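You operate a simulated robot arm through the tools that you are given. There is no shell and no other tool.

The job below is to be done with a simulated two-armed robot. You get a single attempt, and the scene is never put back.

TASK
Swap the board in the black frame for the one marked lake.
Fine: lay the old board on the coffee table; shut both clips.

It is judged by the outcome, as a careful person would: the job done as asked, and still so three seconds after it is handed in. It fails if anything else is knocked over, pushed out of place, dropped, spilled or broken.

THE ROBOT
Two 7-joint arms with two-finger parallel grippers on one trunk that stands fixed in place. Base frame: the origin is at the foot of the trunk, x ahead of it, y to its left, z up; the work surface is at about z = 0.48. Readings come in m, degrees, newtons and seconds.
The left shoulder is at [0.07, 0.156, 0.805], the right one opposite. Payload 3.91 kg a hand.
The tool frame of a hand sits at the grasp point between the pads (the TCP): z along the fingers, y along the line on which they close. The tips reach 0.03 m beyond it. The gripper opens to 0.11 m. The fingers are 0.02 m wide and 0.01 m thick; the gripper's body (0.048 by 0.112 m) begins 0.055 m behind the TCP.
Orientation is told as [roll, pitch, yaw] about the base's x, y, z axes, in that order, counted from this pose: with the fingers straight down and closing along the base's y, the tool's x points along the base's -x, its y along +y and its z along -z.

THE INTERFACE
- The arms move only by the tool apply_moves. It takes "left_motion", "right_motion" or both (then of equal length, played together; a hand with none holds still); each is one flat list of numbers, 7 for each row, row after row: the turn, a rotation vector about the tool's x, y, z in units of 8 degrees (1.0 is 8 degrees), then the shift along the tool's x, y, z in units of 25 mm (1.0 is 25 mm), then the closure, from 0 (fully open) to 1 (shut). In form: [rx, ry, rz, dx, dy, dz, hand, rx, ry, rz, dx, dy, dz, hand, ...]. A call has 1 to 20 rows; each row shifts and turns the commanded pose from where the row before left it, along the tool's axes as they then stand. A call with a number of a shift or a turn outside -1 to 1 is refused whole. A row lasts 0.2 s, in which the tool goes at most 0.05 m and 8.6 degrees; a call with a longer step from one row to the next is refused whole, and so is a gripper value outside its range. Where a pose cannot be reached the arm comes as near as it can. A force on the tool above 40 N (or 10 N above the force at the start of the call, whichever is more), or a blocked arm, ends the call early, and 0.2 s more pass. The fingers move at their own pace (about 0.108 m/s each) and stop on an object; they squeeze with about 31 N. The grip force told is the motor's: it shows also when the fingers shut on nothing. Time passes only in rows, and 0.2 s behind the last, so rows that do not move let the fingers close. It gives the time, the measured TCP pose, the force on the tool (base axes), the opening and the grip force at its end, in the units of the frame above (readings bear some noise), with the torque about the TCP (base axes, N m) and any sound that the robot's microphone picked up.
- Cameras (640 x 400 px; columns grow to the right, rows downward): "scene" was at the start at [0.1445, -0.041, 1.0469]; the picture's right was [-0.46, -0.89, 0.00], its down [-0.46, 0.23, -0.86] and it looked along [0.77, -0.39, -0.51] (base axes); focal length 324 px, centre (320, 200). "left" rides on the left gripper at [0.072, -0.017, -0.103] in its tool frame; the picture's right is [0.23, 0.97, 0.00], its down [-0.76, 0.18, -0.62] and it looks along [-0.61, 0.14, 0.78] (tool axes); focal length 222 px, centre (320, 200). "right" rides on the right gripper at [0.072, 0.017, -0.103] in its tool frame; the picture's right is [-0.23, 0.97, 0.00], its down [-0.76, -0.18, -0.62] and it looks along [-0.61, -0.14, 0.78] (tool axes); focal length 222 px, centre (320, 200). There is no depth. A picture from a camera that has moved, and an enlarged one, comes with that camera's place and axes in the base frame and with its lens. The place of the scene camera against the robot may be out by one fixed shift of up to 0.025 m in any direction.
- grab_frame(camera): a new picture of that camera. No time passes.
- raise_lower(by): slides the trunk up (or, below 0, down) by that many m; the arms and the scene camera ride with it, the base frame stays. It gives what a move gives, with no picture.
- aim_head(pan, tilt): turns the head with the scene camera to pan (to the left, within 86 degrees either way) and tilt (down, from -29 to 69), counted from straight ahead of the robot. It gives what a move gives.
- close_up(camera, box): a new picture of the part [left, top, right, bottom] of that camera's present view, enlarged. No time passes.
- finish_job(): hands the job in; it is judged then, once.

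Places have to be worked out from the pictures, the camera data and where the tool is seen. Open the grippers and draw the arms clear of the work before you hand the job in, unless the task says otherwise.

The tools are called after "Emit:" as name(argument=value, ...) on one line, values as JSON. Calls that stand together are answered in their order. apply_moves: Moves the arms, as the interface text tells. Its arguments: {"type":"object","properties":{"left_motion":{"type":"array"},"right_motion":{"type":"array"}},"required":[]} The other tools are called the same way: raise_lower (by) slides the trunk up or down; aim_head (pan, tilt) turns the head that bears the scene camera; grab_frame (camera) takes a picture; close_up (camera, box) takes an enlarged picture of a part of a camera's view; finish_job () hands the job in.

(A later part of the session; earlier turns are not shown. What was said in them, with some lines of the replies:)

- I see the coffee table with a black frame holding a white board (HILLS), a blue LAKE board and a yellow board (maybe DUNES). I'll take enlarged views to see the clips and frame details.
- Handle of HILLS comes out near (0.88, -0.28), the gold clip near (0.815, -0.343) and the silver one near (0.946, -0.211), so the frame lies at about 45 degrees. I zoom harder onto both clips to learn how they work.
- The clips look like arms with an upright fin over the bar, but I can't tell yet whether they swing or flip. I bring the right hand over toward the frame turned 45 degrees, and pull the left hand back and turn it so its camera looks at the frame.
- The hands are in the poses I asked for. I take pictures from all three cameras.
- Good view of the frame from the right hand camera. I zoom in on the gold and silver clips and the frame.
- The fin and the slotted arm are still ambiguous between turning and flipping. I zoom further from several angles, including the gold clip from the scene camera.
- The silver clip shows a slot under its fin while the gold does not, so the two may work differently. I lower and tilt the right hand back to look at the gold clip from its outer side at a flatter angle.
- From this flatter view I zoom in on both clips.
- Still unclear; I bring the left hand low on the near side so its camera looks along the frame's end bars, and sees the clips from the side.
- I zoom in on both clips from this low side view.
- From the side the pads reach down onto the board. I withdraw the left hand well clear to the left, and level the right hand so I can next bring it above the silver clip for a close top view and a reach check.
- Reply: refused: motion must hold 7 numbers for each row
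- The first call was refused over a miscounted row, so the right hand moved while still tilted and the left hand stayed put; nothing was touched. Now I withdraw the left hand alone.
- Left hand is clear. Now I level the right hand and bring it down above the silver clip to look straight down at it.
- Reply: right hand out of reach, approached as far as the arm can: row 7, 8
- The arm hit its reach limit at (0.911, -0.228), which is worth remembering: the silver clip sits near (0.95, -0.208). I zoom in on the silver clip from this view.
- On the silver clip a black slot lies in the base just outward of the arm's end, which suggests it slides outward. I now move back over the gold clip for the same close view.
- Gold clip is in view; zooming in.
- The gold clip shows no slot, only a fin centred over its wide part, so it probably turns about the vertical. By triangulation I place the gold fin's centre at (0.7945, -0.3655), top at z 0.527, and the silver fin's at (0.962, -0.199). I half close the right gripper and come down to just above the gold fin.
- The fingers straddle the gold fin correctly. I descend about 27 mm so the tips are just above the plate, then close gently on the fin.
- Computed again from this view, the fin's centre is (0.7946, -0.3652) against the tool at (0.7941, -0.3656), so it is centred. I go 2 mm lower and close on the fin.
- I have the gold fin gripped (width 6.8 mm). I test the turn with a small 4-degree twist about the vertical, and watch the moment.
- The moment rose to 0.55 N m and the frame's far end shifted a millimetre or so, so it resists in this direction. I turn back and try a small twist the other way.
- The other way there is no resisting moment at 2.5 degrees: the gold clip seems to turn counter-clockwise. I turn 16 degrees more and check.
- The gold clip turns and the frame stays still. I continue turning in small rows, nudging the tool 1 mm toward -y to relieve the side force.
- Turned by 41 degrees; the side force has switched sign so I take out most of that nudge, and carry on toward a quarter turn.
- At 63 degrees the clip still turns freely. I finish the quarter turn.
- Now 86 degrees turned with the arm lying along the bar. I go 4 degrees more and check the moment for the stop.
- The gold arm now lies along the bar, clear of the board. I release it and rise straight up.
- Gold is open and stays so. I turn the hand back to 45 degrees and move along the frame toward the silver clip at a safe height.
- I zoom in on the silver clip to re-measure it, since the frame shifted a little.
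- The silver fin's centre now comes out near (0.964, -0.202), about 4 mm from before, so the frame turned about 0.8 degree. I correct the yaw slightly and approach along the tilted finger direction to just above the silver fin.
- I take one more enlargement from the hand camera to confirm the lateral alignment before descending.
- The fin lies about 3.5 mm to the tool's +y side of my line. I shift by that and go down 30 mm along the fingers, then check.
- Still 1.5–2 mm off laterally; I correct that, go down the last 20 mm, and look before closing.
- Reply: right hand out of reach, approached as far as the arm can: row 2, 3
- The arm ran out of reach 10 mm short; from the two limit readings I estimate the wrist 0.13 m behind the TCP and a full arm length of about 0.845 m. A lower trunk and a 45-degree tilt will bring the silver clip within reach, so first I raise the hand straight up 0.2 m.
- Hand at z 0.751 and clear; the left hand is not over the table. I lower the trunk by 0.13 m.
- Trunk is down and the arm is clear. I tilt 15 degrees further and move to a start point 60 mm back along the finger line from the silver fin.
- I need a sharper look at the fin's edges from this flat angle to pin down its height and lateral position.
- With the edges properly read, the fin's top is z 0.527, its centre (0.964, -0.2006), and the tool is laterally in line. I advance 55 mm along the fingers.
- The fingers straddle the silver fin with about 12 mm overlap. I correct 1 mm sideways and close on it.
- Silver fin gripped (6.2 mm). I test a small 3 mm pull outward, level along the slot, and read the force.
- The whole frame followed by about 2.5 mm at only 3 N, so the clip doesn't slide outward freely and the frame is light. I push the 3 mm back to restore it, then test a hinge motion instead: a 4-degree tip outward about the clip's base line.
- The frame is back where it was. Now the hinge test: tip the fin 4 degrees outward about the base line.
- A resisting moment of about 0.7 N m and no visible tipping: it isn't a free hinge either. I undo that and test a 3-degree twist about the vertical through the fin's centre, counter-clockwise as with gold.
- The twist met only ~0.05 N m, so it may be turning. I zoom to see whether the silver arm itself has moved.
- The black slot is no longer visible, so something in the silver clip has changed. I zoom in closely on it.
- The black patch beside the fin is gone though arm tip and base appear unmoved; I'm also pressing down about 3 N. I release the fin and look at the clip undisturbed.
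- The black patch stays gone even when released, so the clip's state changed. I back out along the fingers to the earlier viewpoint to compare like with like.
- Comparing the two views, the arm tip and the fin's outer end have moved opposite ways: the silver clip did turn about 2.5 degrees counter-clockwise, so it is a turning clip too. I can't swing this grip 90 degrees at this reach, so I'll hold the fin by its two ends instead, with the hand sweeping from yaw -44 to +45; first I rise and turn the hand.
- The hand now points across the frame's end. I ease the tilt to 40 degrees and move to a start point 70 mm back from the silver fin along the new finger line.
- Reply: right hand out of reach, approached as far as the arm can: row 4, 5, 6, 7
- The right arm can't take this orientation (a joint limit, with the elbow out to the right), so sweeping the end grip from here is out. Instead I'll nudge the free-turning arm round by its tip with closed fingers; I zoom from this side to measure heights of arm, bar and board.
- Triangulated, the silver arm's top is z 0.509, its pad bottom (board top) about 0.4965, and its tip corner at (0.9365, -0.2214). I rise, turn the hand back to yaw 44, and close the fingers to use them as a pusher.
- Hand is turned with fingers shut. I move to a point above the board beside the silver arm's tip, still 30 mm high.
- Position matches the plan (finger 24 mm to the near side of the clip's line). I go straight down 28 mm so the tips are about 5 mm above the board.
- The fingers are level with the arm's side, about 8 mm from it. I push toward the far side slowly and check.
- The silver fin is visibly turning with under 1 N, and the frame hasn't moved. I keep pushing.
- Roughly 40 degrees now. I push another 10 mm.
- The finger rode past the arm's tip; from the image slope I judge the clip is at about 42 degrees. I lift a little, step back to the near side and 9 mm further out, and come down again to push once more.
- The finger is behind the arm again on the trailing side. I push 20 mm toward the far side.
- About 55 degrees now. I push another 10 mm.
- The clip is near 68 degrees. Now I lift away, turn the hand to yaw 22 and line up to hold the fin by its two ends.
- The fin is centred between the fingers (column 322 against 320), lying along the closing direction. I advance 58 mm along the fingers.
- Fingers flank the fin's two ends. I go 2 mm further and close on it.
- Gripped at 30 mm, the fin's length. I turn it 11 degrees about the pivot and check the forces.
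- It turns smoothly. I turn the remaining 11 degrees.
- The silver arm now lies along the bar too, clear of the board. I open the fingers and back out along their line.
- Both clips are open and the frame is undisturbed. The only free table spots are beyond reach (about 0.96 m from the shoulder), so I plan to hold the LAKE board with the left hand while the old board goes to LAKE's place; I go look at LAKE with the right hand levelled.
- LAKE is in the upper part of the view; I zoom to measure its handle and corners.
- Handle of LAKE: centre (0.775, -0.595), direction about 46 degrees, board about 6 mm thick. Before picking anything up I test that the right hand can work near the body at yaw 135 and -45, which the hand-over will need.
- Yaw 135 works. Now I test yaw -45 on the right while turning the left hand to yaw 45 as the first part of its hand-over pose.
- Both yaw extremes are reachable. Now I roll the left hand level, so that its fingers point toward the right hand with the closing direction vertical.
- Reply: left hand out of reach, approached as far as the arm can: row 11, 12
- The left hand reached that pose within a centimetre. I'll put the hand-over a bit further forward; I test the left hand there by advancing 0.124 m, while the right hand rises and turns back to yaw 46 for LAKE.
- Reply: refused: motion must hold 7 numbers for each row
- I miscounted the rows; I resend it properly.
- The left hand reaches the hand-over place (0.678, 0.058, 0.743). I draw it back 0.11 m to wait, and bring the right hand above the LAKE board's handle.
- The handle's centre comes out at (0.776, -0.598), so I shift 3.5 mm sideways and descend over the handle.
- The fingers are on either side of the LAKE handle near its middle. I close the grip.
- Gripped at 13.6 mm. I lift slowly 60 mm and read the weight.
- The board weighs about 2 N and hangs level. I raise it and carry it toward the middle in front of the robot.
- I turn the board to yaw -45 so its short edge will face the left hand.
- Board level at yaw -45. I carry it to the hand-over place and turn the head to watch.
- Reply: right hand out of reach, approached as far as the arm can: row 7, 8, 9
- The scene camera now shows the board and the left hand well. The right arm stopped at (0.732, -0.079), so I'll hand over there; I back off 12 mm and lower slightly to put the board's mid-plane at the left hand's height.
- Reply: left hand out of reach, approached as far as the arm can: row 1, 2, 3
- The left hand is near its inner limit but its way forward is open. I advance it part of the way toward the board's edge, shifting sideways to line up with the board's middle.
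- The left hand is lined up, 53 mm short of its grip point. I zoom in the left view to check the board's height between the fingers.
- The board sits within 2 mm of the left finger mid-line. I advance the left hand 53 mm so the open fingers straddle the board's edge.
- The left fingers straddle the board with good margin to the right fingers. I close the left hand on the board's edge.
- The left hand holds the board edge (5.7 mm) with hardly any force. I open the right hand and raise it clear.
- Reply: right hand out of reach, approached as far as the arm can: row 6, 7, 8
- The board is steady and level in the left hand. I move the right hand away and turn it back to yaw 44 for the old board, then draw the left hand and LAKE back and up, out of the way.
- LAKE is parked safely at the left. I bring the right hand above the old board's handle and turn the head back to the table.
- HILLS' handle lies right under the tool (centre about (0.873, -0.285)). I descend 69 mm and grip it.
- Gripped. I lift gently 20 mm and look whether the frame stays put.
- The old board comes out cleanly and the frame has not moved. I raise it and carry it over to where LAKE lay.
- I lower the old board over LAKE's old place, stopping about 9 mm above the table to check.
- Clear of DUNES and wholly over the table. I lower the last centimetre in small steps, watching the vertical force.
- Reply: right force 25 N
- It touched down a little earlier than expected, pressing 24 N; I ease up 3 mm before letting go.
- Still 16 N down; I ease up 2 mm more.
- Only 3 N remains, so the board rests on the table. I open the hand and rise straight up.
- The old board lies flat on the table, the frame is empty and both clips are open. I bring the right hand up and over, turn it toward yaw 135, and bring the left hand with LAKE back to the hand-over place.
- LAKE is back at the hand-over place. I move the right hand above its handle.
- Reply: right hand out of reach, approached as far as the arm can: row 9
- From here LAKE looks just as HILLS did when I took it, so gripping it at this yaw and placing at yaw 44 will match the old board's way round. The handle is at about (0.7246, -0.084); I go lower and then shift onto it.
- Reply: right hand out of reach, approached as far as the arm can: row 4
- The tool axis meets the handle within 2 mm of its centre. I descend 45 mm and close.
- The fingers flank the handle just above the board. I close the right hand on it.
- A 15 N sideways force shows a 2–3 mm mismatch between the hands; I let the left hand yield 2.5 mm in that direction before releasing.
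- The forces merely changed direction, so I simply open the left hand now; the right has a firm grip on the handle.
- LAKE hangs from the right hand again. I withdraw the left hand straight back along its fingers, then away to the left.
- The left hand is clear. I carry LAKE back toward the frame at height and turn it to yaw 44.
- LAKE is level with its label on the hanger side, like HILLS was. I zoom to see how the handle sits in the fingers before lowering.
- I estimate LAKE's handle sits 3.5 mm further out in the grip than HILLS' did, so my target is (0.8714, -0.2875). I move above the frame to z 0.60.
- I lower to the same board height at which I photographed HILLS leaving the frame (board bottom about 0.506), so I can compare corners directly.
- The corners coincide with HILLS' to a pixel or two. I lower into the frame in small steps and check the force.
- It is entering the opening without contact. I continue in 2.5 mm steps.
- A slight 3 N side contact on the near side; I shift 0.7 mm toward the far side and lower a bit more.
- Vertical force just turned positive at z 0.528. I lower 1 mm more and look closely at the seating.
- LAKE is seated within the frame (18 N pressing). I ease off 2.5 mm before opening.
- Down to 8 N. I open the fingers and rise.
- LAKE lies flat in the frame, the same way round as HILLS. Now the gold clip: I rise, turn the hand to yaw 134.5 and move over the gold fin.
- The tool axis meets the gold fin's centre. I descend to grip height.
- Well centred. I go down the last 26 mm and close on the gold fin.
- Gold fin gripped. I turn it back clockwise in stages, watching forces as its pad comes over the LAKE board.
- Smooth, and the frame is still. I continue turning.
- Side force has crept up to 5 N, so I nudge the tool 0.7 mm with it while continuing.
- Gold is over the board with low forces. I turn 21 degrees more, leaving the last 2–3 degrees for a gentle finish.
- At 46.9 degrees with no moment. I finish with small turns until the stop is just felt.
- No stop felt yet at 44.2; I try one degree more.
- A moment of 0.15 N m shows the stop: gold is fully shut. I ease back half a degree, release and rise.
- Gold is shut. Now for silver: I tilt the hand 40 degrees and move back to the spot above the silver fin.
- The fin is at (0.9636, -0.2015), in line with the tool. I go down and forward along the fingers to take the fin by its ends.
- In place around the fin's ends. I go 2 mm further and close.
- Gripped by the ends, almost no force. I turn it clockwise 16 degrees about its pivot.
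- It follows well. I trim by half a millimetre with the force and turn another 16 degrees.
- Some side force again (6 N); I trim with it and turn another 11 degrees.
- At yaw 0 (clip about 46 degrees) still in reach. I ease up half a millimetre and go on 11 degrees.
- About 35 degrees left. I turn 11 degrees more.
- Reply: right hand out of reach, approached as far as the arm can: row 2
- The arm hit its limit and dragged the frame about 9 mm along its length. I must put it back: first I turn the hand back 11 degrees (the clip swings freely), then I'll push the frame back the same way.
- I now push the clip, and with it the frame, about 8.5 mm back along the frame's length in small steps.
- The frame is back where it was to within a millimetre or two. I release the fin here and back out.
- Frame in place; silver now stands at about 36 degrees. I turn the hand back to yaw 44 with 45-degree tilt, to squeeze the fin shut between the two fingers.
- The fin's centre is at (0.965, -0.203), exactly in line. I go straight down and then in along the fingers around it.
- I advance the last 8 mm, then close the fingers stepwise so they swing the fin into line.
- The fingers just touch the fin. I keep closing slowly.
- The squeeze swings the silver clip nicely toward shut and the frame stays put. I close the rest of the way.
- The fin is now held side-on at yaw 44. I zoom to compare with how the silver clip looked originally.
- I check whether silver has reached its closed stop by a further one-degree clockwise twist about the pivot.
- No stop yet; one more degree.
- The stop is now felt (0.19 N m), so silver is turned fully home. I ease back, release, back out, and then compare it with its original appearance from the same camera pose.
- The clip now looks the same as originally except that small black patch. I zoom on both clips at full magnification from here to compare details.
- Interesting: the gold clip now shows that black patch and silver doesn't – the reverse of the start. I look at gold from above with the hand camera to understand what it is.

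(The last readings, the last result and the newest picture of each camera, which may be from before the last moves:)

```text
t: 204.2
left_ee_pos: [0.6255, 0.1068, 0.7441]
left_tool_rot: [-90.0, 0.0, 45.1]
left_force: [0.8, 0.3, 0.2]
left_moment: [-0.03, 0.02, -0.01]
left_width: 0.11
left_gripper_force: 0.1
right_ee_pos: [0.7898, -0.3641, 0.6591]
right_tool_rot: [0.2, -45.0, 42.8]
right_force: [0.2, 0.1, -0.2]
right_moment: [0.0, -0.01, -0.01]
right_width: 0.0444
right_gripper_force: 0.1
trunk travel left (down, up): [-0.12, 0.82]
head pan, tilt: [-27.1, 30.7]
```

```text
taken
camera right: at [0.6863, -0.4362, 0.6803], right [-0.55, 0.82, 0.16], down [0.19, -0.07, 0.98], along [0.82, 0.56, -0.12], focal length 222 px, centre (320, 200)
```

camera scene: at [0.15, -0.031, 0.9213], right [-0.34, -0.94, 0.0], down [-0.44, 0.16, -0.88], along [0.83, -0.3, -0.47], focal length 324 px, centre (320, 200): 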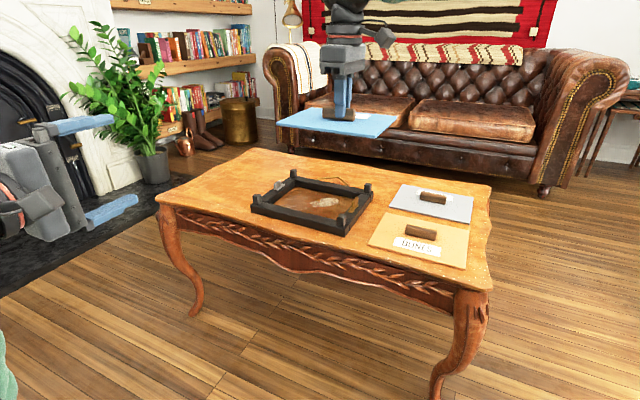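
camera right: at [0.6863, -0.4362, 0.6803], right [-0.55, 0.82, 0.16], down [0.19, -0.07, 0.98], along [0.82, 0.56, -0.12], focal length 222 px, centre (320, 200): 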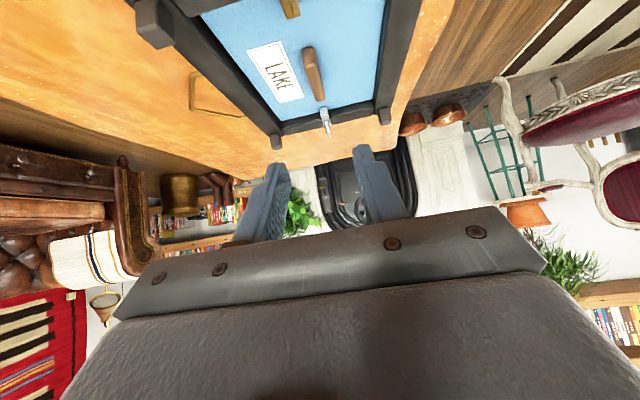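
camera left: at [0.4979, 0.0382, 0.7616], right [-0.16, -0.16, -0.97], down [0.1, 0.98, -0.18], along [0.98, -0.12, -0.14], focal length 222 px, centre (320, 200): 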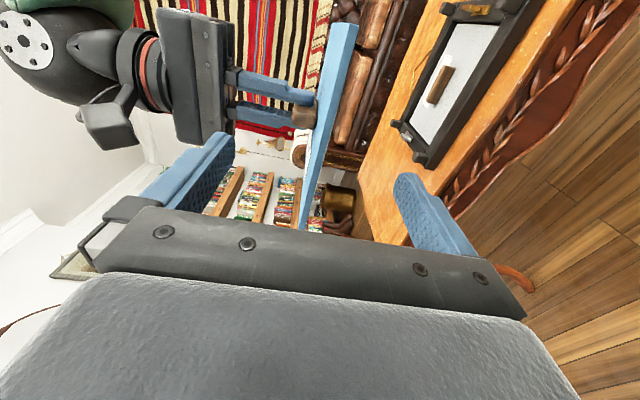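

I level the hand here, which gives the same view of gold as at the start.

Emit:
apply_moves(right_motion=[0, 0.9375, 0, 0, 0, 0, 0.6, 0, 0.9375, 0, 0, 0, 0, 0.6, 0, 0.9375, 0, 0, 0, 0, 0.6, 0, 0.9375, 0, 0, 0, 0, 0.6, 0, 0.9375, 0, 0, 0, 0, 0.6, 0, 0.9375, 0, 0, 0, 0, 0.6])

Emit:
close_up(camera="right", box=[240, 70, 420, 230])

Emit:
close_up(camera="right", box=[296, 92, 332, 140])

```text
t: 205.6
left_ee_pos: [0.625, 0.106, 0.7457]
left_tool_rot: [-90.0, 0.0, 45.0]
left_force: [0.6, -0.3, -0.2]
left_moment: [-0.02, 0.02, 0.0]
left_width: 0.11
left_gripper_force: 0.0
right_ee_pos: [0.7884, -0.3658, 0.6584]
right_tool_rot: [0.1, 0.2, 42.8]
right_force: [0.6, 0.0, 0.2]
right_moment: [0.02, 0.01, 0.0]
right_width: 0.0444
right_gripper_force: 0.0
trunk travel left (down, up): [-0.12, 0.82]
head pan, tilt: [-27.1, 30.7]
```

```text
2.50 times, centred on (330, 150) of right
camera zoom: at [0.725, -0.4018, 0.7622], right [-0.5, 0.87, 0.0], down [0.68, 0.39, 0.62], along [0.54, 0.31, -0.78], focal length 555 px, centre (295, 325)
```

zoom: 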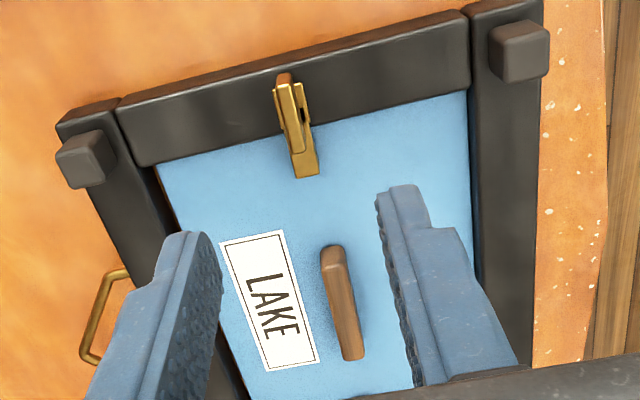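

```text
8.33 times, centred on (314, 116) of right
camera zoom: at [0.725, -0.4018, 0.7622], right [-0.5, 0.87, 0.0], down [0.68, 0.39, 0.62], along [0.54, 0.31, -0.78], focal length 1851 px, centre (370, 900)
```

zoom: 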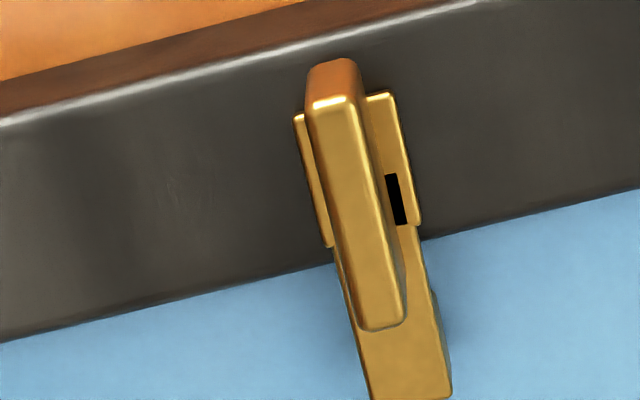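

Gold now shows the same crisp black window silver had at the start. I zoom in on it at the highest magnification.

Emit:
close_up(camera="right", box=[302, 96, 330, 120])

Emit:
close_up(camera="right", box=[304, 112, 332, 140])

Emit:
close_up(camera="left", box=[420, 0, 560, 140])

```text
16.00 times, centred on (316, 108) of right
camera zoom: at [0.725, -0.4018, 0.7622], right [-0.5, 0.87, 0.0], down [0.68, 0.39, 0.62], along [0.54, 0.31, -0.78], focal length 3554 px, centre (384, 1672)
```

zoom: 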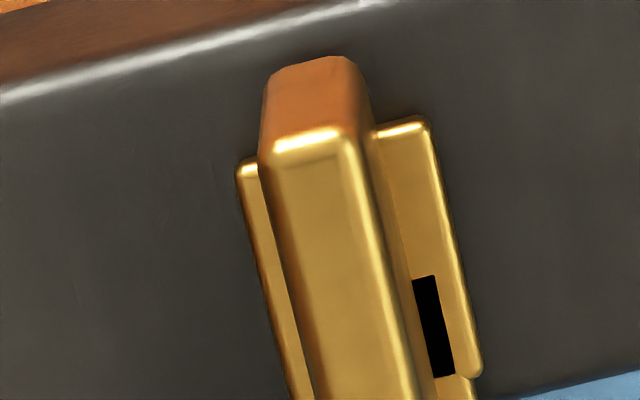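

```text
14.29 times, centred on (318, 126) of right
camera zoom: at [0.725, -0.4018, 0.7622], right [-0.5, 0.87, 0.0], down [0.68, 0.39, 0.62], along [0.54, 0.31, -0.78], focal length 3173 px, centre (349, 1257)
```

zoom: 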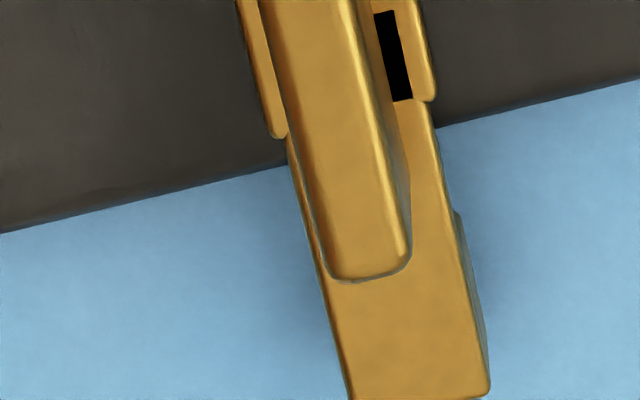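

```text
2.86 times, centred on (490, 70) of left
camera zoom: at [0.5023, 0.1263, 0.7615], right [-0.16, -0.16, -0.97], down [0.1, 0.98, -0.18], along [0.98, -0.12, -0.14], focal length 635 px, centre (-166, 571)
```

zoom: 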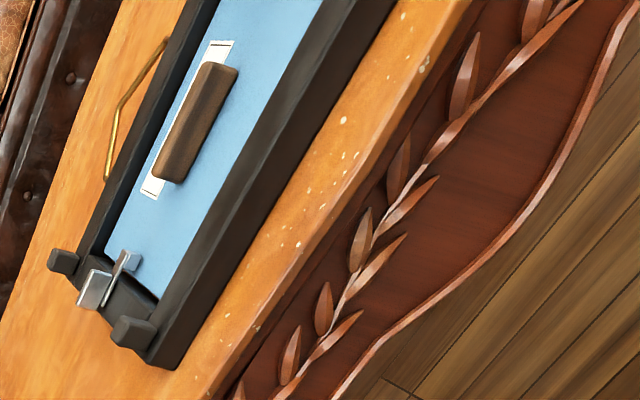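

The black window is just where two pieces' top faces coincide – a rendering quirk, not a latch. Both clips point straight in over LAKE at their stops (gold about 42.6°, silver about 43.5°, frame 43.4°). I open the right hand and draw it up and back, clear of the table.

Emit:
apply_moves(right_motion=[0, 0, 0, 0, 0, -1, 0.3, 0, 0, 0, 0, 0, -1, 0, 0, 0, 0, 0, 0, -1, 0, 0, 0, 0, 0, 0, -1, 0, 0, 0, 0, 0.94, 0, -0.45, 0, 0, 0, 0, 0.94, 0, -0.45, 0, 0, 0, 0, 0.94, 0, -0.45, 0, 0, 0, 0, 0.94, 0, -0.45, 0, 0, 0, 0, 0.94, 0, -0.45, 0, 0, 0, 0, 0.94, 0, -0.45, 0, 0, 0, 0, 0.94, 0, -0.45, 0, 0, 0, 0, 0.94, 0, -0.45, 0, 0, 0, 0, 0.94, 0, -0.45, 0], left_motion=[0, 0, 0, 0, 0, 0, 0, 0, 0, 0, 0, 0, 0, 0, 0, 0, 0, 0, 0, -0.2, 0, 0, 0, 0, 0, 0, -0.2, 0, 0, 0, 0, -0.3, 0, -0.1, 0, 0, 0, 0, -0.3, 0, -0.1, 0, 0, 0, 0, -0.3, 0, -0.1, 0, 0, 0, 0, -0.3, 0, -0.1, 0, 0, 0, 0, -0.3, 0, -0.1, 0, 0, 0, 0, -0.3, 0, -0.1, 0, 0, 0, 0, 0, 0, 0, 0, 0, 0, 0, 0, 0, 0, 0, 0, 0, 0, 0, 0, 0, 0])

Emit:
grab_frame(camera="scene")

Emit:
close_up(camera="scene", box=[190, 140, 450, 260])

```text
t: 208.4
left_ee_pos: [0.6376, 0.1565, 0.7442]
left_tool_rot: [-89.9, 0.0, 45.0]
left_force: [-0.1, 0.9, -0.2]
left_moment: [0.05, -0.01, -0.04]
left_width: 0.1101
left_gripper_force: 0.0
right_ee_pos: [0.6333, -0.5099, 0.8583]
right_tool_rot: [0.1, 0.0, 42.9]
right_force: [-0.8, 0.5, -0.3]
right_moment: [0.04, -0.01, 0.02]
right_width: 0.11
right_gripper_force: 0.2
trunk travel left (down, up): [-0.12, 0.82]
head pan, tilt: [-27.1, 30.7]
```

```text
taken
camera scene: at [0.1445, -0.0408, 0.917], right [-0.45, -0.89, 0.0], down [-0.46, 0.23, -0.86], along [0.77, -0.39, -0.51], focal length 324 px, centre (320, 200)
```

scene: 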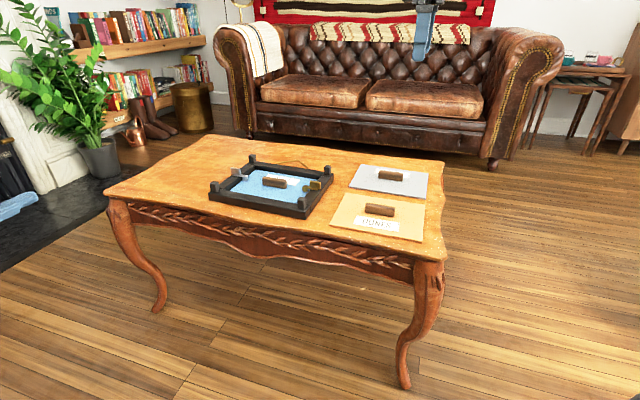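

```text
2.46 times, centred on (320, 200) of scene
camera zoom: at [0.1445, -0.0408, 0.917], right [-0.45, -0.89, 0.0], down [-0.46, 0.23, -0.86], along [0.77, -0.39, -0.51], focal length 797 px, centre (320, 200)
```

zoom: 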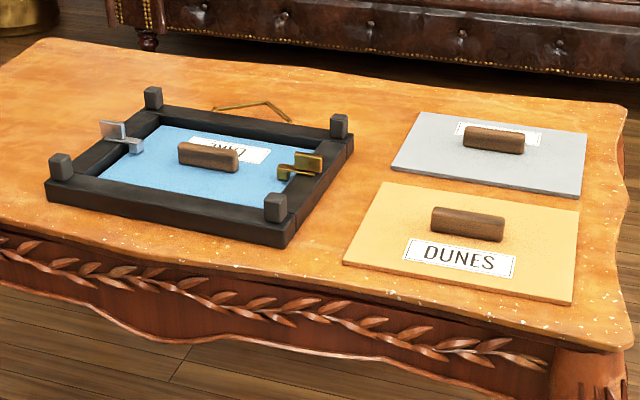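

Everything looks right from the scene camera. One last check from above with the right hand camera.

Emit:
grab_frame(camera="right")

Emit:
close_up(camera="right", box=[260, 100, 420, 230])

Emit:
close_up(camera="scene", box=[200, 150, 340, 225])

```text
taken
camera right: at [0.5692, -0.5472, 0.963], right [-0.5, 0.87, 0.0], down [0.68, 0.39, 0.62], along [0.54, 0.31, -0.78], focal length 222 px, centre (320, 200)
```

right: 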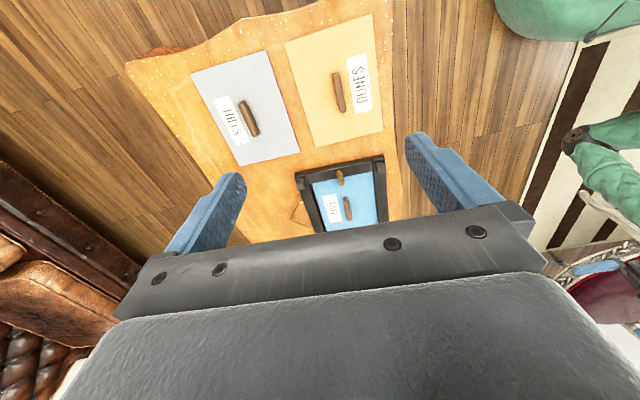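

```text
3.08 times, centred on (340, 165) of right
camera zoom: at [0.5692, -0.5472, 0.963], right [-0.5, 0.87, 0.0], down [0.68, 0.39, 0.62], along [0.54, 0.31, -0.78], focal length 684 px, centre (258, 308)
```

zoom: 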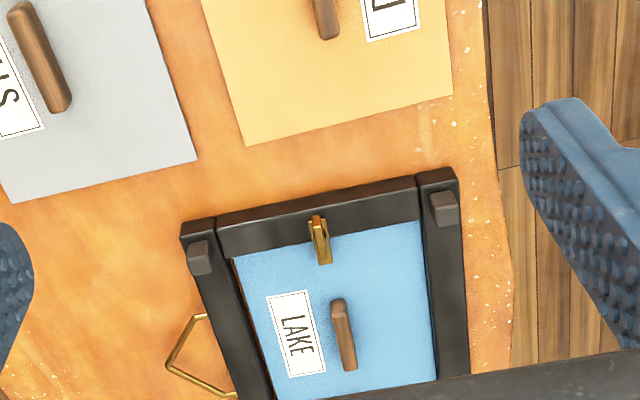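

```text
4.57 times, centred on (270, 188) of scene
camera zoom: at [0.1445, -0.0408, 0.917], right [-0.45, -0.89, 0.0], down [-0.46, 0.23, -0.86], along [0.77, -0.39, -0.51], focal length 1480 px, centre (549, 257)
```

zoom: 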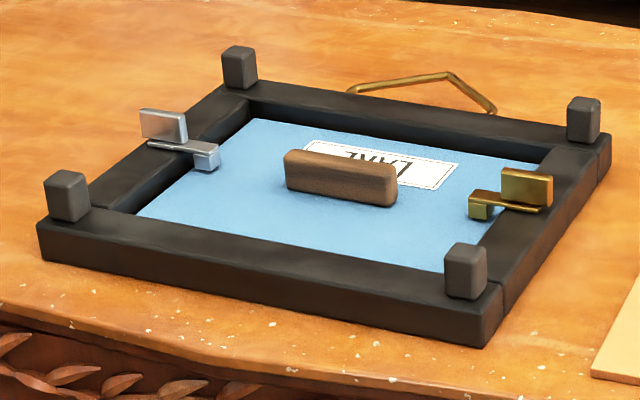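

LAKE sits flat in the frame with both clips turned in over it. HILLS lies flat on the coffee table beside the untouched DUNES board, and both hands are open and clear, so I hand the job in.

Emit:
finish_job()

```text
The job is handed in.
```

The LAKE board is in the black frame with both clips shut over it. The old HILLS board lies flat on the coffee table, where LAKE was. I handed the job in with both hands open and clear of the table; no verdict has come back yet.

- **Frame moved slightly:** it ended about 2 mm from where it started and turned by roughly 1.5 degrees. While I was closing the silver clip, the right arm hit its reach limit and dragged the frame about 9 mm. I pushed it back.
- **LAKE's orientation:** I set it the same way round as HILLS had been, with the label toward the hanging loop.
- **Clips:** I turned each one clockwise until I felt its stop, eased off about half a degree, and let go.
- **Where HILLS went:** the free spots on the table were out of the arm's reach. The left hand held LAKE in the air while I put HILLS in its old place.
- **DUNES:** I did not touch it.
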